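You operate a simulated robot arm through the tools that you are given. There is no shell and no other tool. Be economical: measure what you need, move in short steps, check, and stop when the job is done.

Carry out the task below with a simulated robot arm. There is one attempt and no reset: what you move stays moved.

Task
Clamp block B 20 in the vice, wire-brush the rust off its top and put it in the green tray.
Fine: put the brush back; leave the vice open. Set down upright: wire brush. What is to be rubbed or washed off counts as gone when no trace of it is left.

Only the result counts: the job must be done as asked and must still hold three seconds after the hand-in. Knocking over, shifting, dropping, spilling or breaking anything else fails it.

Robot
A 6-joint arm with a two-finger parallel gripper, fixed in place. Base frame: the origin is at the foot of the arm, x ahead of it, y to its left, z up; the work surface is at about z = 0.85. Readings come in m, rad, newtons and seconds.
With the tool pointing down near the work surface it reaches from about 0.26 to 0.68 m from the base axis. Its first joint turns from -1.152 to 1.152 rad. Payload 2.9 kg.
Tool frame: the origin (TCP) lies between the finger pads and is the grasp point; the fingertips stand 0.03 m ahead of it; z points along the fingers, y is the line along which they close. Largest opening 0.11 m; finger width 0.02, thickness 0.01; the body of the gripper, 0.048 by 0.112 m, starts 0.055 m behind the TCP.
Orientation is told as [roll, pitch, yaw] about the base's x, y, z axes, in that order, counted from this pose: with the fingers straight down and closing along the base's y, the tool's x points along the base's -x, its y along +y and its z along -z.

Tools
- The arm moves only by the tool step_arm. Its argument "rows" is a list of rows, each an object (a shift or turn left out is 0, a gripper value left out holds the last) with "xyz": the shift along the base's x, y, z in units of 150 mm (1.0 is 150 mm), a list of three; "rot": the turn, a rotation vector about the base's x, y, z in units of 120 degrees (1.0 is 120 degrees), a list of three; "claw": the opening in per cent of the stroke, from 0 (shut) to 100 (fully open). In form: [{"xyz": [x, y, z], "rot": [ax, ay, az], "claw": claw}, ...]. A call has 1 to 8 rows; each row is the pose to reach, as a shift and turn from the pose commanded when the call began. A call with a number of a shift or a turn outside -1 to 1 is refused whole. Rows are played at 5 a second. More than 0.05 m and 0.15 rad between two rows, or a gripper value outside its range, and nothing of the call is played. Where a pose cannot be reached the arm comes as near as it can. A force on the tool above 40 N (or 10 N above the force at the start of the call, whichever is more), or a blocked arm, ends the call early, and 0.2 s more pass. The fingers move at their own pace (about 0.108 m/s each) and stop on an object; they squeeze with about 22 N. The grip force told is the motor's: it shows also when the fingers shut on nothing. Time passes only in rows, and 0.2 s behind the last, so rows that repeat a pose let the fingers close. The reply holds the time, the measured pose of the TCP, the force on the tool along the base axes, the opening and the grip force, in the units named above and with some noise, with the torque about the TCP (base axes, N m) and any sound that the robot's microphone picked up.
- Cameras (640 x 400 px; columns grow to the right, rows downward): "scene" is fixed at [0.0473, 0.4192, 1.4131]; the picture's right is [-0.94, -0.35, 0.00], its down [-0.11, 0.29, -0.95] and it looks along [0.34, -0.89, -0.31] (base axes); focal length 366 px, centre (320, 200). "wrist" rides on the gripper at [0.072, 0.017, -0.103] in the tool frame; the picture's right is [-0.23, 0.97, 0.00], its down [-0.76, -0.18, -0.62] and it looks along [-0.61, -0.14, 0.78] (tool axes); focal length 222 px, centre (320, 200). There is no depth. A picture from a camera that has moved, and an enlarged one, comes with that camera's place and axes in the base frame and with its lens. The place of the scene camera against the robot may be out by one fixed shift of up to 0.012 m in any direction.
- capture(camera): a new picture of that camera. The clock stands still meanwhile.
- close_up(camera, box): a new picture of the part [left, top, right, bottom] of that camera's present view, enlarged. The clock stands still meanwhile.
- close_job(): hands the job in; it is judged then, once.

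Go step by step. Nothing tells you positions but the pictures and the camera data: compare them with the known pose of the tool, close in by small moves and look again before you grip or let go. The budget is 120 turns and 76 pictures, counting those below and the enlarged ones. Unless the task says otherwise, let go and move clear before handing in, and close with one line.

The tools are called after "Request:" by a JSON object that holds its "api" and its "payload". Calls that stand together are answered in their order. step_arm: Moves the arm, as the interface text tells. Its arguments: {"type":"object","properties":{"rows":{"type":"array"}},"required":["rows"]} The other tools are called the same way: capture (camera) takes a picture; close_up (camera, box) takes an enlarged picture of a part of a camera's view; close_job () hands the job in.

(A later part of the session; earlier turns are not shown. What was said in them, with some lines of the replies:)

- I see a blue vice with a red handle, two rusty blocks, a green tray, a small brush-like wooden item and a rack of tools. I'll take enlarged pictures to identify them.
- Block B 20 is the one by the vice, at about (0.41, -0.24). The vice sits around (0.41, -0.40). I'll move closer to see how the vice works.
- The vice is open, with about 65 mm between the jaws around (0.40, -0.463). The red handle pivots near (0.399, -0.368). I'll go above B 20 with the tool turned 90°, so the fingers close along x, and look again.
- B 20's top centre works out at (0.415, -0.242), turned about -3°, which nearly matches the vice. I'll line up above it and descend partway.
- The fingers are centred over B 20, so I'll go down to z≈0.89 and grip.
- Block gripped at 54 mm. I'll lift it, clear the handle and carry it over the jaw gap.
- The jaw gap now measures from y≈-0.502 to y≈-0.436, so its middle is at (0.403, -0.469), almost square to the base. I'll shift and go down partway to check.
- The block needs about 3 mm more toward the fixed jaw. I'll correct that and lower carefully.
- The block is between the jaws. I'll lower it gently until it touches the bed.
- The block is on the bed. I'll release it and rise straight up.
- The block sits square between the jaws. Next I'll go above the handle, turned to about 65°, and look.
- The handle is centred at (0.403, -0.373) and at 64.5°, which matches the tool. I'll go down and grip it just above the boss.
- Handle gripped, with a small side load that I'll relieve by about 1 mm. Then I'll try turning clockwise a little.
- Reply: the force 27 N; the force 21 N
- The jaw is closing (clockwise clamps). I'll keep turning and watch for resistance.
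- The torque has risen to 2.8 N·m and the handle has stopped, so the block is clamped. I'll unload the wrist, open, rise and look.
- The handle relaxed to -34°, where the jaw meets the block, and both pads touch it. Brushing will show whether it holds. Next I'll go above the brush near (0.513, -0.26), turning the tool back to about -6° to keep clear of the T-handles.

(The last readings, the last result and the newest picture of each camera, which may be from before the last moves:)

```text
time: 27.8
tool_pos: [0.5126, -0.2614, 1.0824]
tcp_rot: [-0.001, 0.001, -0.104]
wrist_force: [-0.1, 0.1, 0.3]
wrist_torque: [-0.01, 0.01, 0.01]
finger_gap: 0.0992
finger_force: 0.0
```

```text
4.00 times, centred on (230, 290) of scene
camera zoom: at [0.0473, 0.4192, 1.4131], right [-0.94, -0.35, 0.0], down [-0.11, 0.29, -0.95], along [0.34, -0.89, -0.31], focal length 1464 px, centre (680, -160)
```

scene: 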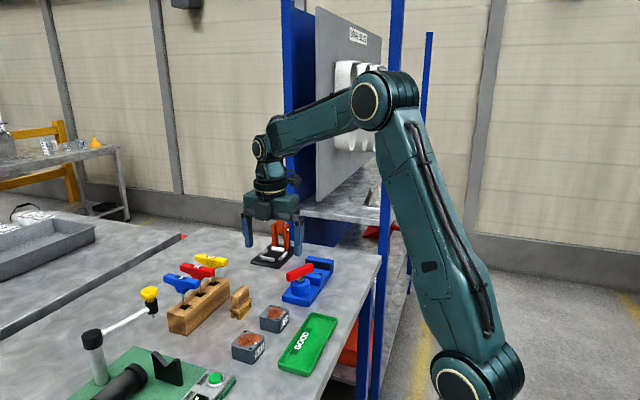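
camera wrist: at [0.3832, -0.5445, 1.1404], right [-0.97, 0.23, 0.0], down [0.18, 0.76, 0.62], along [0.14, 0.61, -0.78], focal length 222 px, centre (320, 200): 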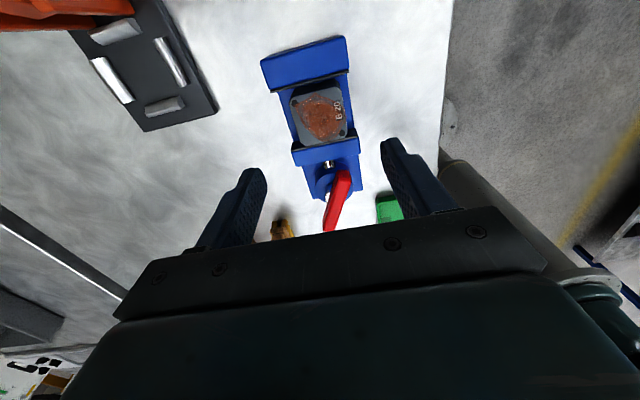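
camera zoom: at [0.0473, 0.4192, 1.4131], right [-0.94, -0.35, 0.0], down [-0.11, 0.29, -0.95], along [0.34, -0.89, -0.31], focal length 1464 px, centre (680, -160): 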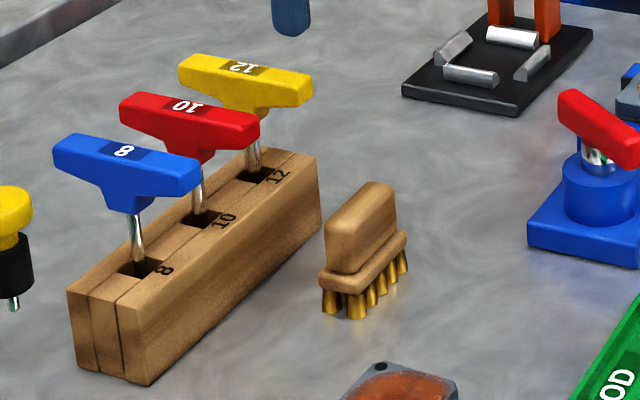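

The brush is centred at (0.517, -0.255), its top is at z≈0.914, and its long axis runs along y. I'll align and come down partway.

Request:
{"api": "step_arm", "payload": {"rows": [{"xyz": [0.03, 0.043, -0.1], "rot": [0, 0, 0.025]}, {"xyz": [0.03, 0.043, -0.4], "rot": [0, 0, 0.025]}, {"xyz": [0.03, 0.043, -0.65], "rot": [0, 0, 0.025]}, {"xyz": [0.03, 0.043, -0.8], "rot": [0, 0, 0.025]}]}}

Request:
{"api": "close_up", "payload": {"camera": "wrist", "box": [180, 60, 460, 260]}}

Request:
{"api": "close_up", "payload": {"camera": "scene", "box": [190, 240, 290, 330]}}

```text
time: 28.8
tool_pos: [0.5187, -0.2545, 0.9614]
tcp_rot: [0.0, -0.001, -0.053]
wrist_force: [-0.8, -0.7, 0.8]
wrist_torque: [0.01, -0.02, 0.02]
finger_gap: 0.0992
finger_force: 0.0
```

```text
2.00 times, centred on (320, 160) of wrist
camera zoom: at [0.4462, -0.2341, 1.0644], right [0.28, 0.96, 0.0], down [0.75, -0.22, 0.62], along [0.6, -0.17, -0.78], focal length 444 px, centre (320, 280)
```

zoom: 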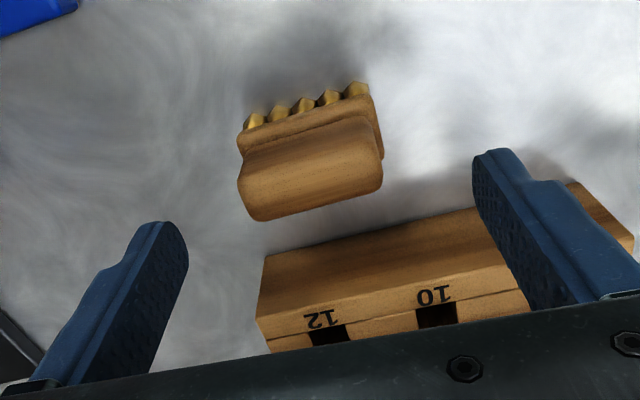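

```text
4.44 times, centred on (240, 285) of scene
camera zoom: at [0.0473, 0.4192, 1.4131], right [-0.94, -0.35, 0.0], down [-0.11, 0.29, -0.95], along [0.34, -0.89, -0.31], focal length 1627 px, centre (676, -178)
```

zoom: 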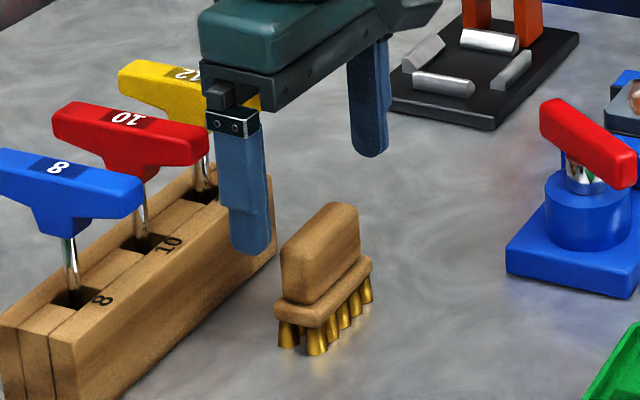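

Request:
{"api": "step_arm", "payload": {"rows": [{"xyz": [-0.018, -0.016, -0.1]}, {"xyz": [-0.018, -0.016, -0.25]}, {"xyz": [-0.018, -0.016, -0.29]}, {"xyz": [-0.018, -0.016, -0.29], "claw": 25}, {"xyz": [-0.018, -0.016, -0.29], "claw": 25}, {"xyz": [-0.018, -0.016, -0.29], "claw": 25}]}}

Request:
{"api": "close_up", "payload": {"camera": "scene", "box": [190, 240, 290, 330]}}

```text
time: 30.2
tool_pos: [0.515, -0.2565, 0.9176]
tcp_rot: [0.001, 0.001, -0.052]
wrist_force: [-0.2, 0.1, 0.2]
wrist_torque: [0.0, -0.02, 0.0]
finger_gap: 0.0563
finger_force: 21.5
```

```text
4.44 times, centred on (240, 285) of scene
camera zoom: at [0.0473, 0.4192, 1.4131], right [-0.94, -0.35, 0.0], down [-0.11, 0.29, -0.95], along [0.34, -0.89, -0.31], focal length 1627 px, centre (676, -178)
```

zoom: 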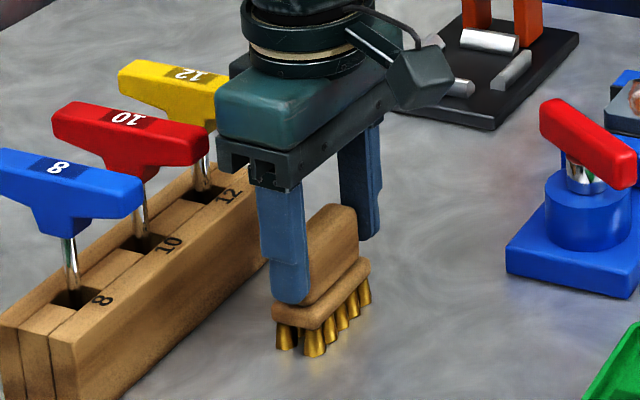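

Brush gripped. I'll lift it and carry it over the block.

Request:
{"api": "step_arm", "payload": {"rows": [{"xyz": [0, 0, 0.3]}, {"xyz": [0, 0, 0.6]}, {"xyz": [-0.05, -0.05, 0.8]}, {"xyz": [-0.2, -0.3, 0.8]}, {"xyz": [-0.35, -0.55, 0.8]}, {"xyz": [-0.5, -0.8, 0.8]}, {"xyz": [-0.65, -1.0, 0.8]}]}}

Request:
{"api": "step_arm", "payload": {"rows": [{"xyz": [-0.05, -0.2, 0], "rot": [0, 0, 0.02]}, {"xyz": [-0.1, -0.463, -0.1], "rot": [0, 0, 0.02]}, {"xyz": [-0.1, -0.463, -0.2], "rot": [0, 0, 0.02]}]}}

Request:
{"api": "close_up", "payload": {"camera": "wrist", "box": [180, 60, 460, 260]}}

Request:
{"api": "close_up", "payload": {"camera": "scene", "box": [270, 220, 360, 310]}}

```text
time: 31.8
tool_pos: [0.4174, -0.409, 1.0358]
tcp_rot: [-0.001, 0.0, -0.05]
wrist_force: [-0.3, -0.3, -1.0]
wrist_torque: [0.01, 0.01, -0.01]
finger_gap: 0.0561
finger_force: 21.8
```

```text
time: 32.6
tool_pos: [0.4026, -0.478, 1.0083]
tcp_rot: [-0.002, 0.0, -0.01]
wrist_force: [0.3, -0.1, -1.4]
wrist_torque: [-0.02, 0.0, -0.01]
finger_gap: 0.0563
finger_force: 22.6
```

```text
2.00 times, centred on (320, 160) of wrist
camera zoom: at [0.3301, -0.4613, 1.1104], right [0.24, 0.97, 0.0], down [0.76, -0.19, 0.62], along [0.61, -0.15, -0.78], focal length 444 px, centre (320, 280)
```

zoom: 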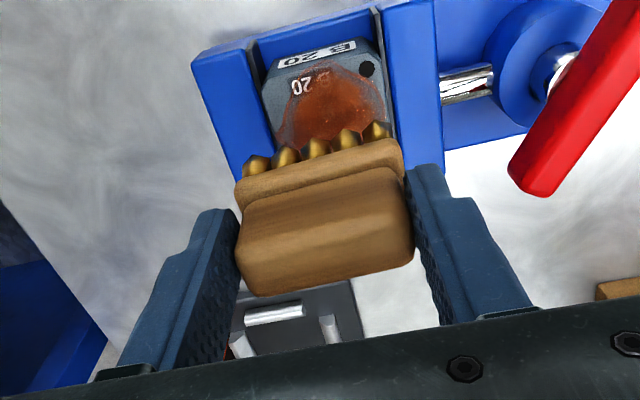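

```text
4.44 times, centred on (315, 265) of scene
camera zoom: at [0.0473, 0.4192, 1.4131], right [-0.94, -0.35, 0.0], down [-0.11, 0.29, -0.95], along [0.34, -0.89, -0.31], focal length 1627 px, centre (342, -89)
```

zoom: 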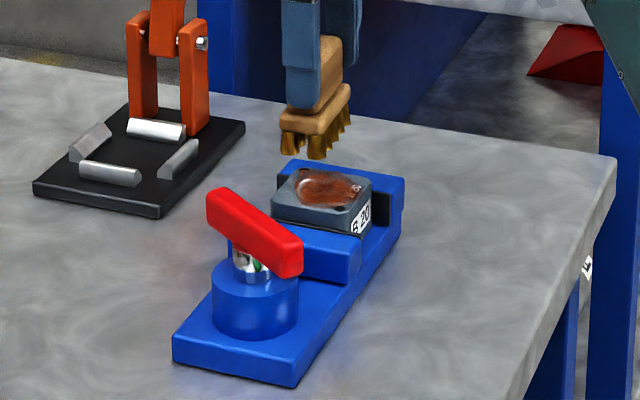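

The brush is squarely over the block, which both pads pinch. I'll lower until the bristles touch.

Request:
{"api": "step_arm", "payload": {"rows": [{"xyz": [0, 0.01, -0.1]}, {"xyz": [0, 0.01, -0.19]}, {"xyz": [0, 0.01, -0.22]}, {"xyz": [0, 0.01, -0.235]}]}}

```text
time: 33.6
tool_pos: [0.4017, -0.4756, 0.9749]
tcp_rot: [-0.002, -0.003, -0.01]
wrist_force: [-1.4, 1.2, 7.0]
wrist_torque: [0.31, 0.06, 0.06]
finger_gap: 0.0561
finger_force: 22.2
```

Contact at about 8 N. Scrubbing along x.

Request:
{"api": "step_arm", "payload": {"rows": [{"xyz": [0.1, 0, 0]}, {"xyz": [0.18, 0, 0]}, {"xyz": [0.08, 0, 0]}, {"xyz": [-0.04, 0, 0]}, {"xyz": [-0.16, 0, 0]}, {"xyz": [-0.06, 0, 0]}, {"xyz": [0.06, 0, 0]}, {"xyz": [0.16, 0, 0]}]}}

Request:
{"api": "step_arm", "payload": {"rows": [{"xyz": [-0.1, 0, 0]}, {"xyz": [-0.22, 0, 0]}, {"xyz": [-0.34, 0, 0]}, {"xyz": [-0.22, 0, 0]}, {"xyz": [-0.1, 0, 0]}, {"xyz": [0, 0, 0]}, {"xyz": [-0.12, 0, 0]}, {"xyz": [-0.34, 0, 0]}]}}

Request:
{"api": "close_up", "payload": {"camera": "scene", "box": [270, 220, 360, 310]}}

```text
time: 35.4
tool_pos: [0.4266, -0.4757, 0.973]
tcp_rot: [0.0, 0.001, -0.011]
wrist_force: [-5.0, -0.6, 13.3]
wrist_torque: [-0.02, 0.31, 0.01]
finger_gap: 0.0556
finger_force: 22.1
```

```text
time: 37.2
tool_pos: [0.3736, -0.4755, 0.9729]
tcp_rot: [0.002, 0.0, -0.011]
wrist_force: [0.0, -0.8, -0.8]
wrist_torque: [-0.02, 0.01, 0.02]
finger_gap: 0.0555
finger_force: 21.8
```

```text
4.44 times, centred on (315, 265) of scene
camera zoom: at [0.0473, 0.4192, 1.4131], right [-0.94, -0.35, 0.0], down [-0.11, 0.29, -0.95], along [0.34, -0.89, -0.31], focal length 1627 px, centre (342, -89)
```

zoom: 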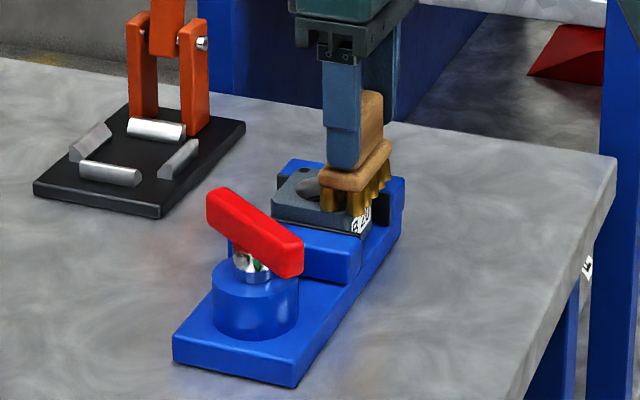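

The rust is coming off. I'll lift to inspect.

Request:
{"api": "step_arm", "payload": {"rows": [{"xyz": [0, 0, 0.15]}, {"xyz": [0.0, 0, 0.4]}, {"xyz": [0.3, 0.0, 0.45]}]}}

Request:
{"api": "close_up", "payload": {"camera": "scene", "box": [300, 245, 350, 285]}}

Request:
{"api": "close_up", "payload": {"camera": "wrist", "box": [240, 40, 440, 180]}}

```text
time: 38.0
tool_pos: [0.4195, -0.4745, 1.0409]
tcp_rot: [0.001, 0.0, -0.012]
wrist_force: [0.1, 0.3, -0.3]
wrist_torque: [-0.02, 0.04, 0.02]
finger_gap: 0.0556
finger_force: 22.7
```

```text
10.00 times, centred on (325, 265) of scene
camera zoom: at [0.0473, 0.4192, 1.4131], right [-0.94, -0.35, 0.0], down [-0.11, 0.29, -0.95], along [0.34, -0.89, -0.31], focal length 3660 px, centre (270, -450)
```

zoom: 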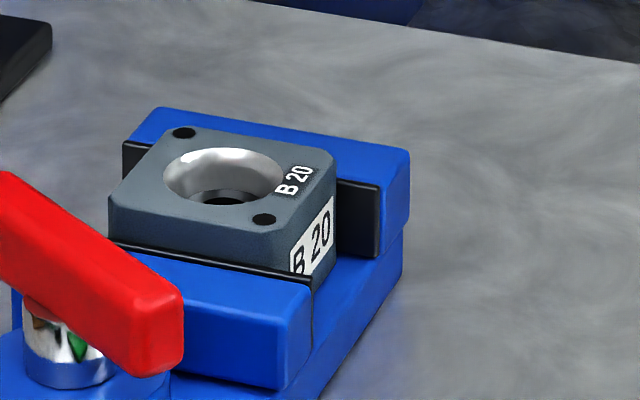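

```text
2.86 times, centred on (340, 110) of wrist
camera zoom: at [0.3466, -0.4581, 1.1426], right [0.24, 0.97, 0.0], down [0.76, -0.19, 0.62], along [0.61, -0.15, -0.78], focal length 635 px, centre (263, 457)
```

zoom: 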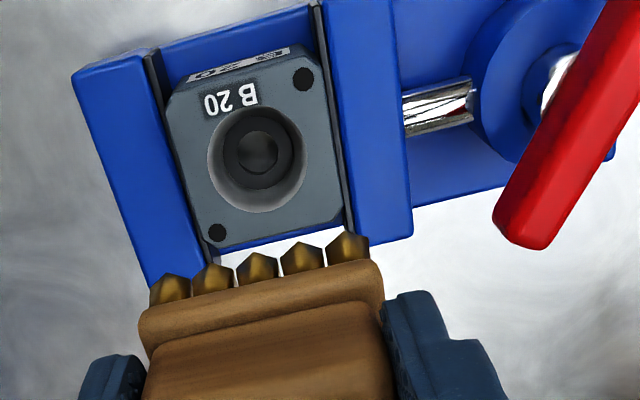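

Every trace of rust is gone. I'll take the brush back to its spot at (0.515, -0.2565).

Request:
{"api": "step_arm", "payload": {"rows": [{"xyz": [0.07, 0.2, 0]}, {"xyz": [0.16, 0.45, 0], "rot": [0, 0, -0.01]}, {"xyz": [0.25, 0.7, 0], "rot": [0, 0, -0.0195]}, {"xyz": [0.36, 1.0, 0], "rot": [0, 0, -0.0195]}]}}

Request:
{"api": "step_arm", "payload": {"rows": [{"xyz": [0.14, 0.22, 0]}, {"xyz": [0.275, 0.453, 0]}, {"xyz": [0.275, 0.453, -0.2]}, {"xyz": [0.275, 0.453, -0.45]}, {"xyz": [0.275, 0.453, -0.65]}, {"xyz": [0.275, 0.453, -0.72]}]}}

Request:
{"api": "close_up", "payload": {"camera": "scene", "box": [190, 240, 290, 330]}}

```text
time: 39.0
tool_pos: [0.4738, -0.3223, 1.0396]
tcp_rot: [0.0, 0.0, -0.053]
wrist_force: [0.5, 0.4, -0.2]
wrist_torque: [0.01, 0.01, 0.01]
finger_gap: 0.0555
finger_force: 21.0
```

```text
time: 40.4
tool_pos: [0.516, -0.2579, 0.9304]
tcp_rot: [0.0, 0.001, -0.051]
wrist_force: [0.0, -0.1, -1.8]
wrist_torque: [0.03, -0.01, -0.01]
finger_gap: 0.0556
finger_force: 21.8
```

```text
4.44 times, centred on (240, 285) of scene
camera zoom: at [0.0473, 0.4192, 1.4131], right [-0.94, -0.35, 0.0], down [-0.11, 0.29, -0.95], along [0.34, -0.89, -0.31], focal length 1627 px, centre (676, -178)
```

zoom: 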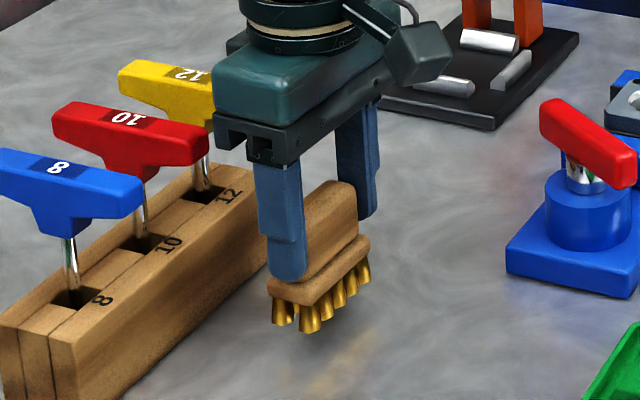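

Request:
{"api": "step_arm", "payload": {"rows": [{"xyz": [-0.005, 0.008, -0.05]}, {"xyz": [-0.005, 0.008, -0.075]}, {"xyz": [-0.005, 0.008, -0.085]}, {"xyz": [-0.005, 0.008, -0.09]}]}}

Request:
{"api": "close_up", "payload": {"camera": "scene", "box": [220, 275, 260, 330]}}

```text
time: 41.4
tool_pos: [0.5133, -0.2559, 0.9185]
tcp_rot: [0.001, 0.0, -0.051]
wrist_force: [0.9, 0.4, -1.3]
wrist_torque: [-0.02, 0.0, 0.02]
finger_gap: 0.0554
finger_force: 22.5
```

```text
7.27 times, centred on (240, 302) of scene
camera zoom: at [0.0473, 0.4192, 1.4131], right [-0.94, -0.35, 0.0], down [-0.11, 0.29, -0.95], along [0.34, -0.89, -0.31], focal length 2662 px, centre (902, -546)
```

zoom: 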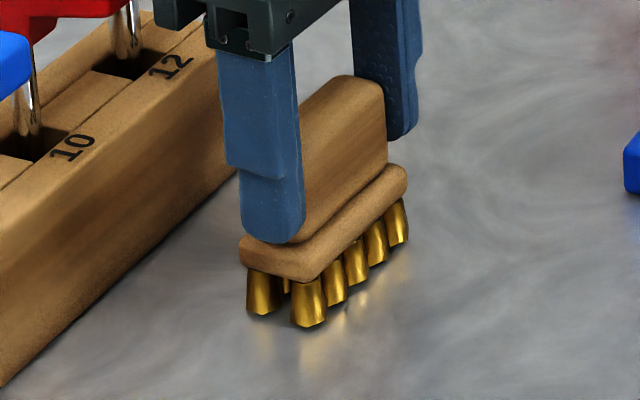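

Request:
{"api": "step_arm", "payload": {"rows": [{"xyz": [0.005, 0, -0.006]}, {"xyz": [0.005, 0, -0.012]}]}}

```text
time: 42.0
tool_pos: [0.5164, -0.2551, 0.9162]
tcp_rot: [0.0, 0.0, -0.049]
wrist_force: [-0.7, 0.7, -0.7]
wrist_torque: [0.0, 0.02, 0.02]
finger_gap: 0.0559
finger_force: 22.1
```

Request:
{"api": "step_arm", "payload": {"rows": [{"xyz": [0, 0, -0.007]}, {"xyz": [0, 0, -0.013]}, {"xyz": [0, 0, -0.013]}]}}

```text
time: 42.8
tool_pos: [0.515, -0.2568, 0.9162]
tcp_rot: [-0.001, -0.001, -0.051]
wrist_force: [-1.4, 2.9, 7.8]
wrist_torque: [0.15, -0.07, 0.08]
finger_gap: 0.0557
finger_force: 22.3
```

The bristles are on the table. I'll release and rise straight up.

Request:
{"api": "step_arm", "payload": {"rows": [{"xyz": [0, 0, 0.006], "claw": 54}, {"xyz": [0, 0, 0.006], "claw": 62}, {"xyz": [0, 0, 0.006], "claw": 75}, {"xyz": [0, 0, 0.006]}, {"xyz": [0, 0, 0.2]}, {"xyz": [0, 0, 0.45]}, {"xyz": [0, 0, 0.75]}, {"xyz": [0, 0, 0.95]}]}}

Request:
{"api": "close_up", "payload": {"camera": "scene", "box": [190, 240, 290, 330]}}

```text
time: 44.6
tool_pos: [0.517, -0.2535, 1.0565]
tcp_rot: [-0.001, -0.001, -0.051]
wrist_force: [0.1, 0.3, -0.6]
wrist_torque: [0.0, -0.01, 0.01]
finger_gap: 0.0826
finger_force: 0.1
```

```text
4.44 times, centred on (240, 285) of scene
camera zoom: at [0.0473, 0.4192, 1.4131], right [-0.94, -0.35, 0.0], down [-0.11, 0.29, -0.95], along [0.34, -0.89, -0.31], focal length 1627 px, centre (676, -178)
```

zoom: 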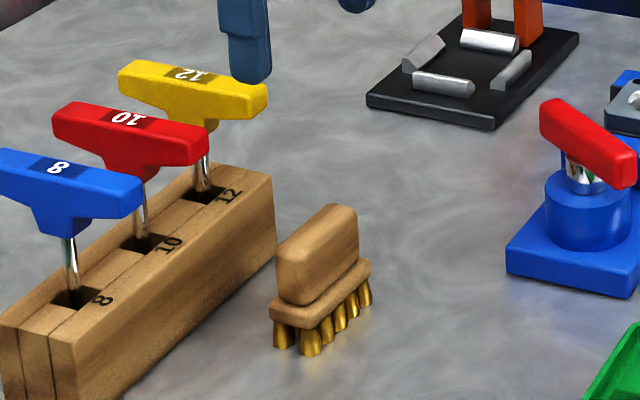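

The brush stands upright where it was. Next I'll go back to the vice handle, at about -34°, to open it.

Request:
{"api": "step_arm", "payload": {"rows": [{"xyz": [-0.15, -0.15, 0], "rot": [0, 0, -0.05]}, {"xyz": [-0.3, -0.3, 0], "rot": [0, 0, -0.1]}, {"xyz": [-0.45, -0.45, 0], "rot": [0, 0, -0.15]}, {"xyz": [-0.6, -0.6, 0], "rot": [0, 0, -0.2]}, {"xyz": [-0.757, -0.765, -0.15], "rot": [0, 0, -0.2555], "claw": 48}, {"xyz": [-0.757, -0.765, -0.25], "rot": [0, 0, -0.2555]}]}}

Request:
{"api": "close_up", "payload": {"camera": "wrist", "box": [200, 40, 440, 240]}}

```text
time: 46.0
tool_pos: [0.4012, -0.3716, 1.0198]
tcp_rot: [0.0, -0.001, -0.589]
wrist_force: [0.6, 0.8, -0.8]
wrist_torque: [0.0, -0.02, 0.05]
finger_gap: 0.0528
finger_force: 0.1
```

```text
2.00 times, centred on (320, 140) of wrist
camera zoom: at [0.3497, -0.3178, 1.1222], right [0.73, 0.68, 0.0], down [0.53, -0.57, 0.62], along [0.43, -0.45, -0.78], focal length 444 px, centre (320, 320)
```

zoom: 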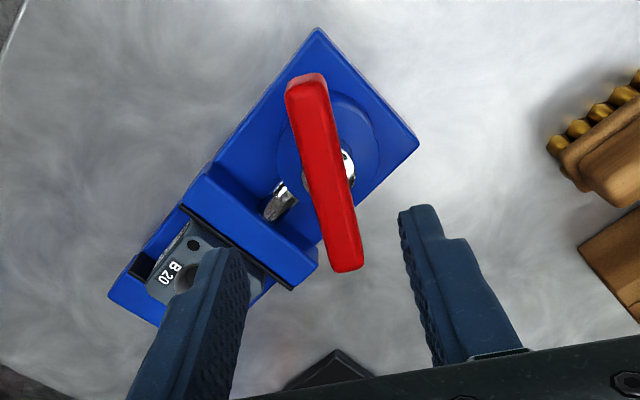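

Request:
{"api": "step_arm", "payload": {"rows": [{"xyz": [0.016, 0.022, -0.2], "rot": [0, 0, -0.005]}, {"xyz": [0.016, 0.022, -0.45], "rot": [0, 0, -0.005]}, {"xyz": [0.016, 0.022, -0.535], "rot": [0, 0, -0.005]}, {"xyz": [0.016, 0.022, -0.535], "rot": [0, 0, -0.005], "claw": 8}, {"xyz": [0.016, 0.022, -0.535], "rot": [0, 0, -0.005]}, {"xyz": [0.016, 0.022, -0.535], "rot": [0, 0, -0.005]}]}}

```text
time: 47.4
tool_pos: [0.403, -0.3689, 0.9399]
tcp_rot: [-0.001, -0.002, -0.6]
wrist_force: [-8.8, -11.1, -4.0]
wrist_torque: [-0.56, -0.55, -0.06]
finger_gap: 0.0254
finger_force: 44.9
```

Handle gripped. Turning counter-clockwise to open.

Request:
{"api": "step_arm", "payload": {"rows": [{"xyz": [-0.003, -0.004, 0]}, {"xyz": [-0.003, -0.004, 0], "rot": [0, 0, 0.065]}, {"xyz": [-0.003, -0.004, 0], "rot": [0, 0, 0.13]}, {"xyz": [-0.003, -0.004, 0], "rot": [0, 0, 0.195]}, {"xyz": [-0.003, -0.004, 0], "rot": [0, 0, 0.26]}, {"xyz": [-0.003, -0.004, 0], "rot": [0, 0, 0.325]}]}}

```text
time: 48.8
tool_pos: [0.4035, -0.3696, 0.9395]
tcp_rot: [-0.002, 0.003, 0.08]
wrist_force: [-20.4, -16.7, -1.3]
wrist_torque: [-0.12, 1.17, -0.17]
finger_gap: 0.0253
finger_force: 45.1
```

Request:
{"api": "step_arm", "payload": {"rows": [{"xyz": [-0.012, -0.01, 0]}, {"xyz": [-0.012, -0.01, 0], "rot": [0, 0, 0.065]}, {"xyz": [-0.012, -0.01, 0], "rot": [0, 0, 0.13]}, {"xyz": [-0.012, -0.01, 0], "rot": [0, 0, 0.195]}, {"xyz": [-0.012, -0.01, 0], "rot": [0, 0, 0.26]}]}}

```text
time: 50.0
tool_pos: [0.4021, -0.3721, 0.94]
tcp_rot: [-0.004, -0.003, 0.63]
wrist_force: [-2.0, -18.0, -7.8]
wrist_torque: [-0.34, 0.23, -0.21]
finger_gap: 0.0254
finger_force: 45.0
```

Request:
{"api": "step_arm", "payload": {"rows": [{"xyz": [0, -0.01, 0]}, {"xyz": [0, -0.01, 0], "rot": [0, 0, 0.065]}, {"xyz": [0, -0.01, 0], "rot": [0, 0, 0.13]}, {"xyz": [0, -0.01, 0], "rot": [0, 0, 0.195]}, {"xyz": [0, -0.01, 0], "rot": [0, 0, 0.24]}]}}

Request:
{"api": "close_up", "payload": {"camera": "scene", "box": [290, 240, 350, 300]}}

```text
time: 51.2
tool_pos: [0.4043, -0.3714, 0.9399]
tcp_rot: [-0.008, 0.002, 1.133]
wrist_force: [13.9, -15.7, -1.9]
wrist_torque: [0.01, -0.18, -0.42]
finger_gap: 0.0256
finger_force: 44.8
```

```text
6.67 times, centred on (320, 270) of scene
camera zoom: at [0.0477, 0.4188, 1.4132], right [-0.94, -0.35, 0.0], down [-0.11, 0.29, -0.95], along [0.34, -0.89, -0.31], focal length 2440 px, centre (320, -267)
```

zoom: 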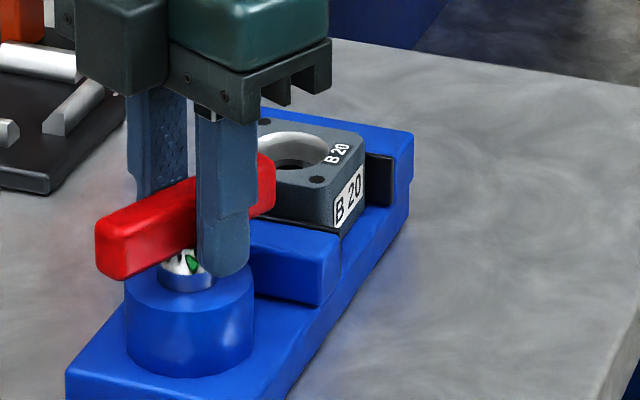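

The vice is fully open again. I'll let go, rise, and move over the block with the fingers closing along x.

Request:
{"api": "step_arm", "payload": {"rows": [{"xyz": [0.006, -0.007, 0], "rot": [0, 0, -0.01]}, {"xyz": [0.006, -0.007, 0], "rot": [0, 0, -0.01], "claw": 50}, {"xyz": [0.006, -0.007, 0], "rot": [0, 0, -0.01]}, {"xyz": [0, 0, 0.2]}, {"xyz": [0, 0, 0.45]}, {"xyz": [0, 0, 0.65]}]}}

Request:
{"api": "step_arm", "payload": {"rows": [{"xyz": [0, -0.2, 0], "rot": [0, 0, 0.06], "claw": 76}, {"xyz": [-0.005, -0.45, 0], "rot": [0, 0, 0.13]}, {"xyz": [-0.01, -0.685, 0], "rot": [0, 0, 0.19]}, {"xyz": [-0.01, -0.685, -0.1], "rot": [0, 0, 0.208]}]}}

Request:
{"api": "close_up", "payload": {"camera": "wrist", "box": [200, 20, 440, 260]}}

Request:
{"api": "close_up", "payload": {"camera": "scene", "box": [270, 220, 360, 310]}}

```text
time: 52.6
tool_pos: [0.4038, -0.3704, 1.0377]
tcp_rot: [0.0, 0.001, 1.132]
wrist_force: [0.3, -0.1, -0.8]
wrist_torque: [-0.01, 0.0, 0.03]
finger_gap: 0.0551
finger_force: 0.0
```

```text
time: 53.6
tool_pos: [0.4007, -0.474, 1.0239]
tcp_rot: [0.001, -0.002, 1.569]
wrist_force: [0.4, -0.5, -1.3]
wrist_torque: [0.04, 0.02, -0.02]
finger_gap: 0.0838
finger_force: 0.1
```

```text
1.67 times, centred on (320, 140) of wrist
camera zoom: at [0.3829, -0.5471, 1.126], right [-0.97, 0.23, 0.0], down [0.18, 0.76, 0.62], along [0.14, 0.61, -0.78], focal length 370 px, centre (320, 300)
```

zoom: 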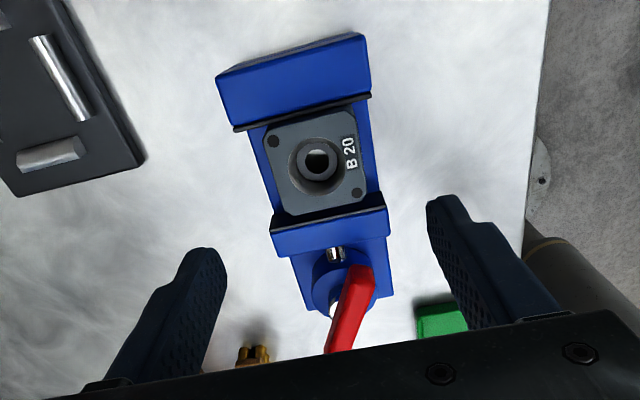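

```text
4.44 times, centred on (315, 265) of scene
camera zoom: at [0.0473, 0.4192, 1.4131], right [-0.94, -0.35, 0.0], down [-0.11, 0.29, -0.95], along [0.34, -0.89, -0.31], focal length 1627 px, centre (342, -89)
```

zoom: 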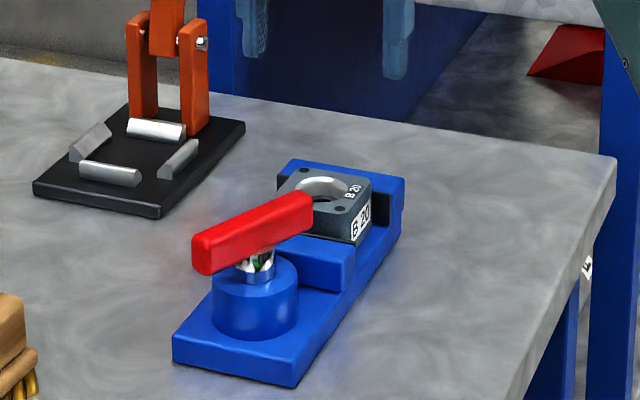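

The block is at (0.403, -0.476), clean and loose against the fixed jaw. I'll go down and grip it.

Request:
{"api": "step_arm", "payload": {"rows": [{"xyz": [0.012, -0.012, -0.25]}, {"xyz": [0.012, -0.012, -0.5]}, {"xyz": [0.012, -0.012, -0.68]}, {"xyz": [0.012, -0.012, -0.745]}, {"xyz": [0.012, -0.012, -0.745], "claw": 30}, {"xyz": [0.012, -0.012, -0.745]}, {"xyz": [0.012, -0.012, -0.745]}]}}

```text
time: 55.2
tool_pos: [0.4025, -0.4759, 0.91]
tcp_rot: [-0.001, -0.001, 1.569]
wrist_force: [-0.2, 0.0, 0.4]
wrist_torque: [-0.06, 0.0, -0.04]
finger_gap: 0.0539
finger_force: 22.3
```

Gripped. I'll lift it and carry it to the tray, centred near (0.312, -0.21). On the way I'll turn to yaw 0 so the fingers lie along the tray's length.

Request:
{"api": "step_arm", "payload": {"rows": [{"xyz": [0, 0.01, 0.1]}, {"xyz": [0, 0.03, 0.35]}, {"xyz": [0, 0.03, 0.65]}, {"xyz": [0, 0.03, 0.95], "rot": [0, 0, -0.05]}, {"xyz": [-0.05, 0.25, 1.0], "rot": [0, 0, -0.12]}, {"xyz": [-0.12, 0.5, 1.0], "rot": [0, 0, -0.19]}, {"xyz": [-0.2, 0.75, 1.0], "rot": [0, 0, -0.26]}, {"xyz": [-0.28, 1.0, 1.0], "rot": [0, 0, -0.33]}]}}

Request:
{"api": "step_arm", "payload": {"rows": [{"xyz": [-0.06, 0.15, 0], "rot": [0, 0, -0.07]}, {"xyz": [-0.12, 0.3, 0], "rot": [0, 0, -0.14]}, {"xyz": [-0.18, 0.45, 0], "rot": [0, 0, -0.21]}, {"xyz": [-0.24, 0.6, 0], "rot": [0, 0, -0.28]}, {"xyz": [-0.3, 0.75, 0], "rot": [0, 0, -0.35]}, {"xyz": [-0.323, 0.78, -0.1], "rot": [0, 0, -0.42]}, {"xyz": [-0.323, 0.78, -0.2], "rot": [0, 0, -0.42]}]}}

Request:
{"api": "capture", "payload": {"camera": "wrist"}}

Request:
{"api": "close_up", "payload": {"camera": "scene", "box": [250, 260, 370, 390]}}

```text
time: 57.0
tool_pos: [0.3621, -0.3266, 1.0608]
tcp_rot: [0.0, 0.0, 0.874]
wrist_force: [-0.3, 0.3, -5.4]
wrist_torque: [0.02, -0.04, 0.01]
finger_gap: 0.0537
finger_force: 22.1
```

```text
time: 58.6
tool_pos: [0.3109, -0.2098, 1.0305]
tcp_rot: [-0.001, 0.001, -0.006]
wrist_force: [-0.3, 0.2, -5.3]
wrist_torque: [-0.02, 0.03, 0.0]
finger_gap: 0.0539
finger_force: 22.3
```

```text
19 pictures are left
camera wrist: at [0.2388, -0.1925, 1.1339], right [0.23, 0.97, 0.0], down [0.76, -0.18, 0.62], along [0.61, -0.15, -0.78], focal length 222 px, centre (320, 200)
```

wrist: 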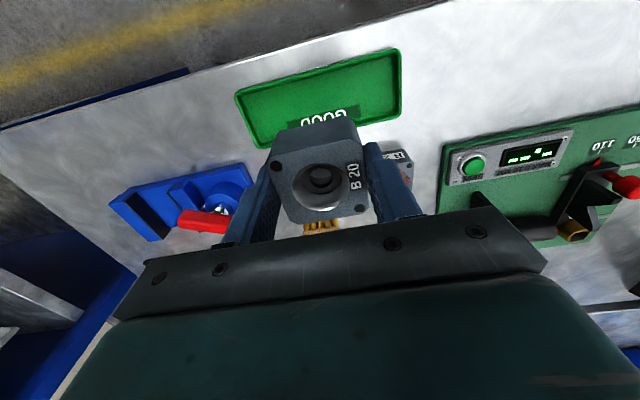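

```text
3.08 times, centred on (310, 325) of scene
camera zoom: at [0.0473, 0.4192, 1.4131], right [-0.94, -0.35, 0.0], down [-0.11, 0.29, -0.95], along [0.34, -0.89, -0.31], focal length 1126 px, centre (351, -185)
```

zoom: 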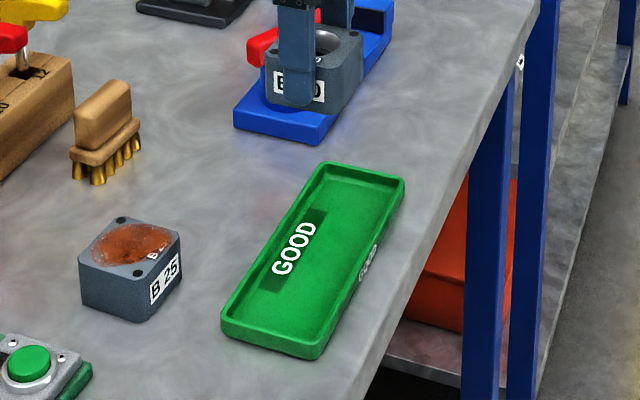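

Request:
{"api": "close_up", "payload": {"camera": "wrist", "box": [220, 40, 420, 165]}}

```text
3.20 times, centred on (320, 102) of wrist
camera zoom: at [0.2388, -0.1925, 1.1339], right [0.23, 0.97, 0.0], down [0.76, -0.18, 0.62], along [0.61, -0.15, -0.78], focal length 711 px, centre (320, 512)
```

zoom: 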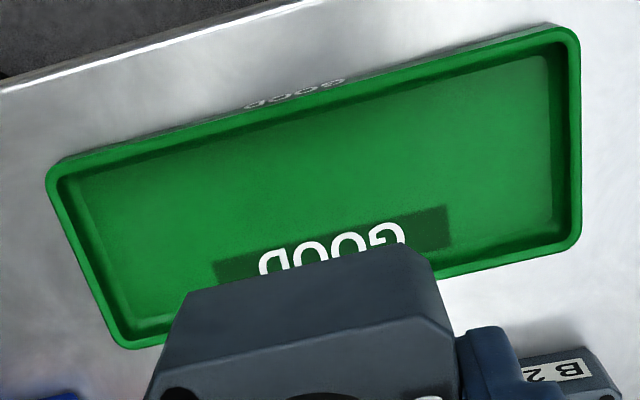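

The tray spans x 0.278–0.348 and y -0.302…-0.121, so its centre is (0.3128, -0.2115). I'll go down above it and check the clearance.

Request:
{"api": "step_arm", "payload": {"rows": [{"xyz": [0.013, -0.011, -0.2], "rot": [0, 0, -0.002]}, {"xyz": [0.013, -0.011, -0.45], "rot": [0, 0, -0.002]}, {"xyz": [0.013, -0.011, -0.65], "rot": [0, 0, -0.002]}, {"xyz": [0.013, -0.011, -0.72], "rot": [0, 0, -0.002]}]}}

Request:
{"api": "close_up", "payload": {"camera": "scene", "box": [265, 290, 350, 390]}}

Request:
{"api": "close_up", "payload": {"camera": "wrist", "box": [180, 30, 460, 230]}}

```text
time: 59.6
tool_pos: [0.3144, -0.2094, 0.9229]
tcp_rot: [-0.001, -0.002, -0.008]
wrist_force: [0.0, -0.4, -3.8]
wrist_torque: [0.02, 0.0, 0.01]
finger_gap: 0.0538
finger_force: 22.0
```

```text
4.00 times, centred on (308, 340) of scene
camera zoom: at [0.0473, 0.4192, 1.4131], right [-0.94, -0.35, 0.0], down [-0.11, 0.29, -0.95], along [0.34, -0.89, -0.31], focal length 1464 px, centre (370, -360)
```

zoom: 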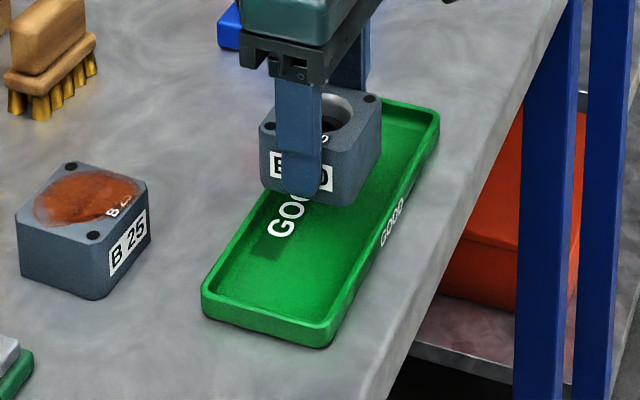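

```text
2.00 times, centred on (320, 130) of wrist
camera zoom: at [0.2415, -0.1926, 1.025], right [0.24, 0.97, 0.0], down [0.76, -0.18, 0.62], along [0.61, -0.15, -0.78], focal length 444 px, centre (320, 340)
```

zoom: 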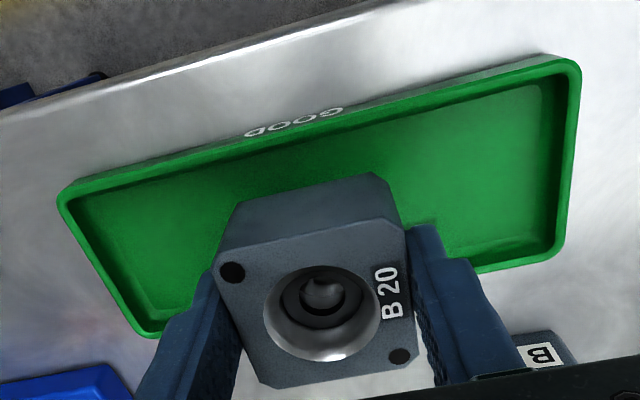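

The block sits about 3 mm too far in +x relative to the tray centre. I'll correct that and lower further.

Request:
{"api": "step_arm", "payload": {"rows": [{"xyz": [-0.023, -0.01, 0]}, {"xyz": [-0.023, -0.01, -0.06]}, {"xyz": [-0.023, -0.01, -0.09]}]}}

Request:
{"api": "close_up", "payload": {"camera": "wrist", "box": [220, 60, 400, 190]}}

Request:
{"api": "close_up", "payload": {"camera": "scene", "box": [280, 290, 345, 360]}}

```text
time: 60.4
tool_pos: [0.3105, -0.2122, 0.908]
tcp_rot: [0.001, -0.001, -0.008]
wrist_force: [-0.5, -0.4, -4.1]
wrist_torque: [0.04, -0.02, -0.03]
finger_gap: 0.0536
finger_force: 22.0
```

```text
3.08 times, centred on (310, 125) of wrist
camera zoom: at [0.2381, -0.1952, 1.0116], right [0.24, 0.97, 0.0], down [0.76, -0.18, 0.62], along [0.61, -0.15, -0.78], focal length 684 px, centre (351, 431)
```

zoom: 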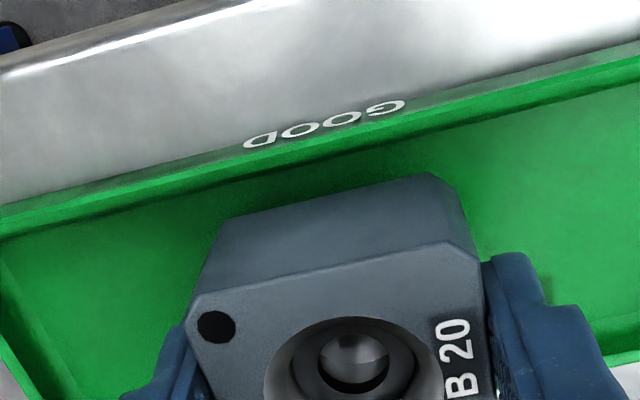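

```text
5.71 times, centred on (312, 325) of scene
camera zoom: at [0.0473, 0.4192, 1.4131], right [-0.94, -0.35, 0.0], down [-0.11, 0.29, -0.95], along [0.34, -0.89, -0.31], focal length 2091 px, centre (363, -514)
```

zoom: 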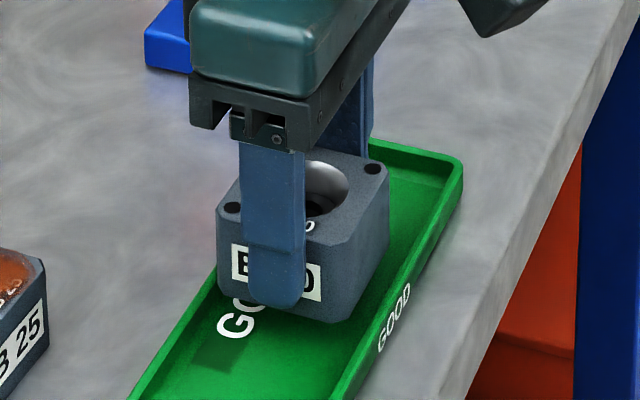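

Request:
{"api": "step_arm", "payload": {"rows": [{"xyz": [-0.017, 0, 0]}, {"xyz": [-0.017, 0, -0.03]}, {"xyz": [-0.017, 0, -0.055]}, {"xyz": [-0.017, 0, -0.07]}]}}

Request:
{"api": "close_up", "payload": {"camera": "wrist", "box": [220, 60, 400, 190]}}

Request:
{"api": "close_up", "payload": {"camera": "scene", "box": [280, 290, 345, 360]}}

```text
time: 61.4
tool_pos: [0.308, -0.2119, 0.8988]
tcp_rot: [0.001, 0.0, -0.008]
wrist_force: [0.5, -0.1, -5.1]
wrist_torque: [-0.01, 0.01, 0.0]
finger_gap: 0.0538
finger_force: 22.2
```

```text
3.08 times, centred on (310, 125) of wrist
camera zoom: at [0.2348, -0.1953, 1.0011], right [0.24, 0.97, 0.0], down [0.76, -0.18, 0.62], along [0.61, -0.15, -0.78], focal length 684 px, centre (351, 431)
```

zoom: 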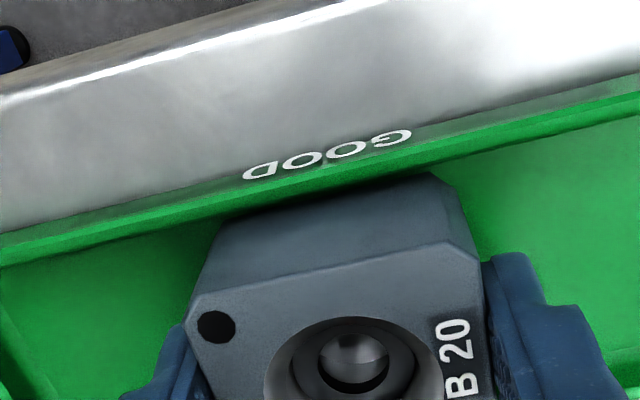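

```text
5.71 times, centred on (312, 325) of scene
camera zoom: at [0.0473, 0.4192, 1.4131], right [-0.94, -0.35, 0.0], down [-0.11, 0.29, -0.95], along [0.34, -0.89, -0.31], focal length 2091 px, centre (363, -514)
```

zoom: 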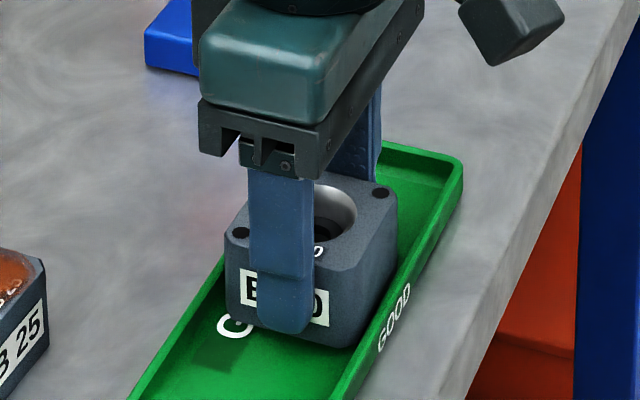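

Clearance looks balanced on both sides, so I'll lower to contact.

Request:
{"api": "step_arm", "payload": {"rows": [{"xyz": [0, 0, -0.01]}, {"xyz": [0, 0, -0.02]}, {"xyz": [0, 0, -0.028]}, {"xyz": [0, 0, -0.035]}]}}

```text
time: 62.4
tool_pos: [0.3085, -0.2138, 0.8922]
tcp_rot: [0.0, -0.002, -0.008]
wrist_force: [-3.4, 2.8, 15.8]
wrist_torque: [0.1, 0.06, 0.04]
finger_gap: 0.0536
finger_force: 22.1
```

Contact at floor level (block bottom ≈0.852). I'll release and rise clear.

Request:
{"api": "step_arm", "payload": {"rows": [{"xyz": [0, 0, 0.006], "claw": 55}, {"xyz": [0, 0, 0.006], "claw": 75}, {"xyz": [0, 0, 0.006]}, {"xyz": [0, 0, 0.2]}, {"xyz": [0, 0, 0.45]}, {"xyz": [0, 0, 0.75]}, {"xyz": [0, 0, 1.0]}]}}

Request:
{"api": "capture", "payload": {"camera": "scene"}}

Request:
{"api": "close_up", "payload": {"camera": "wrist", "box": [100, 20, 420, 220]}}

Request:
{"api": "close_up", "payload": {"camera": "scene", "box": [220, 250, 350, 390]}}

```text
time: 64.0
tool_pos: [0.3082, -0.2114, 1.0441]
tcp_rot: [-0.001, 0.001, -0.009]
wrist_force: [0.1, 0.2, -0.2]
wrist_torque: [0.02, 0.0, 0.01]
finger_gap: 0.0823
finger_force: 0.1
```

```text
10 pictures are left
```

scene: 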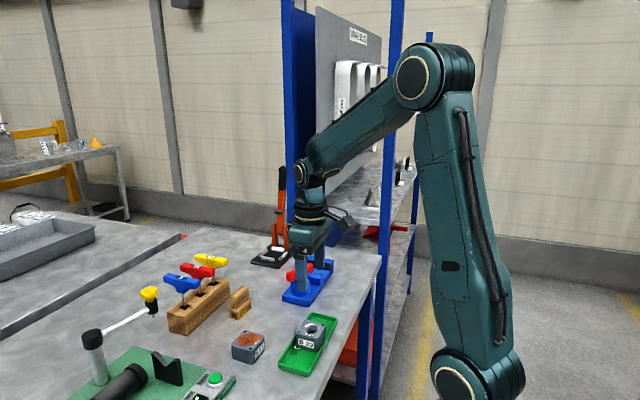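

```text
2.00 times, centred on (260, 120) of wrist
camera zoom: at [0.2359, -0.195, 1.1467], right [0.24, 0.97, 0.0], down [0.76, -0.18, 0.62], along [0.61, -0.15, -0.78], focal length 444 px, centre (440, 360)
```

zoom: 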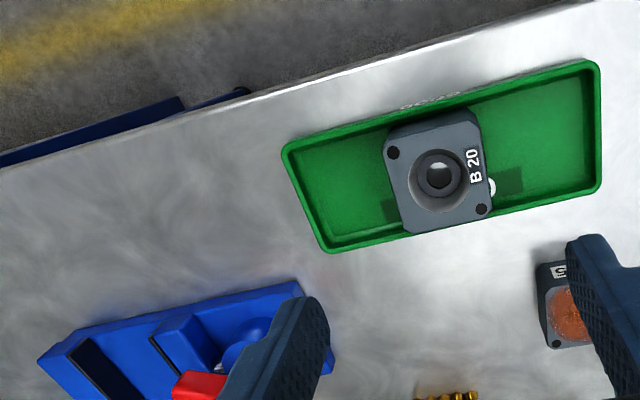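

```text
2.86 times, centred on (285, 320) of scene
camera zoom: at [0.0473, 0.4192, 1.4131], right [-0.94, -0.35, 0.0], down [-0.11, 0.29, -0.95], along [0.34, -0.89, -0.31], focal length 1046 px, centre (420, -143)
```

zoom: 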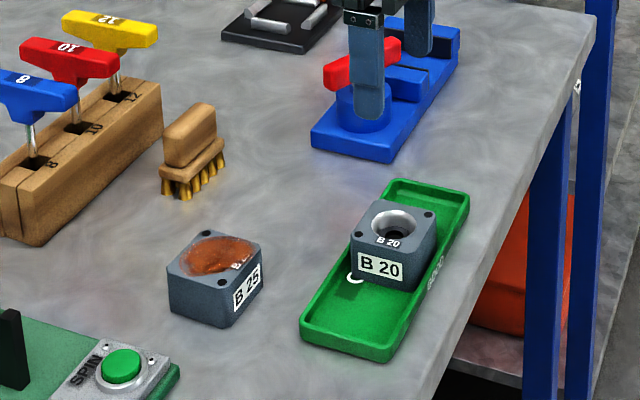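

B 20 sits flat in the green tray with no rust left on it. The brush is upright back in its place, the vice is open and the arm is clear, so I'm handing in.

Request:
{"api": "close_job", "payload": {}}

```text
The job is handed in.
```

Block B 20 was clamped, wire-brushed clean and set in the green tray; the brush is back upright, the vice is open, and the job is handed in.
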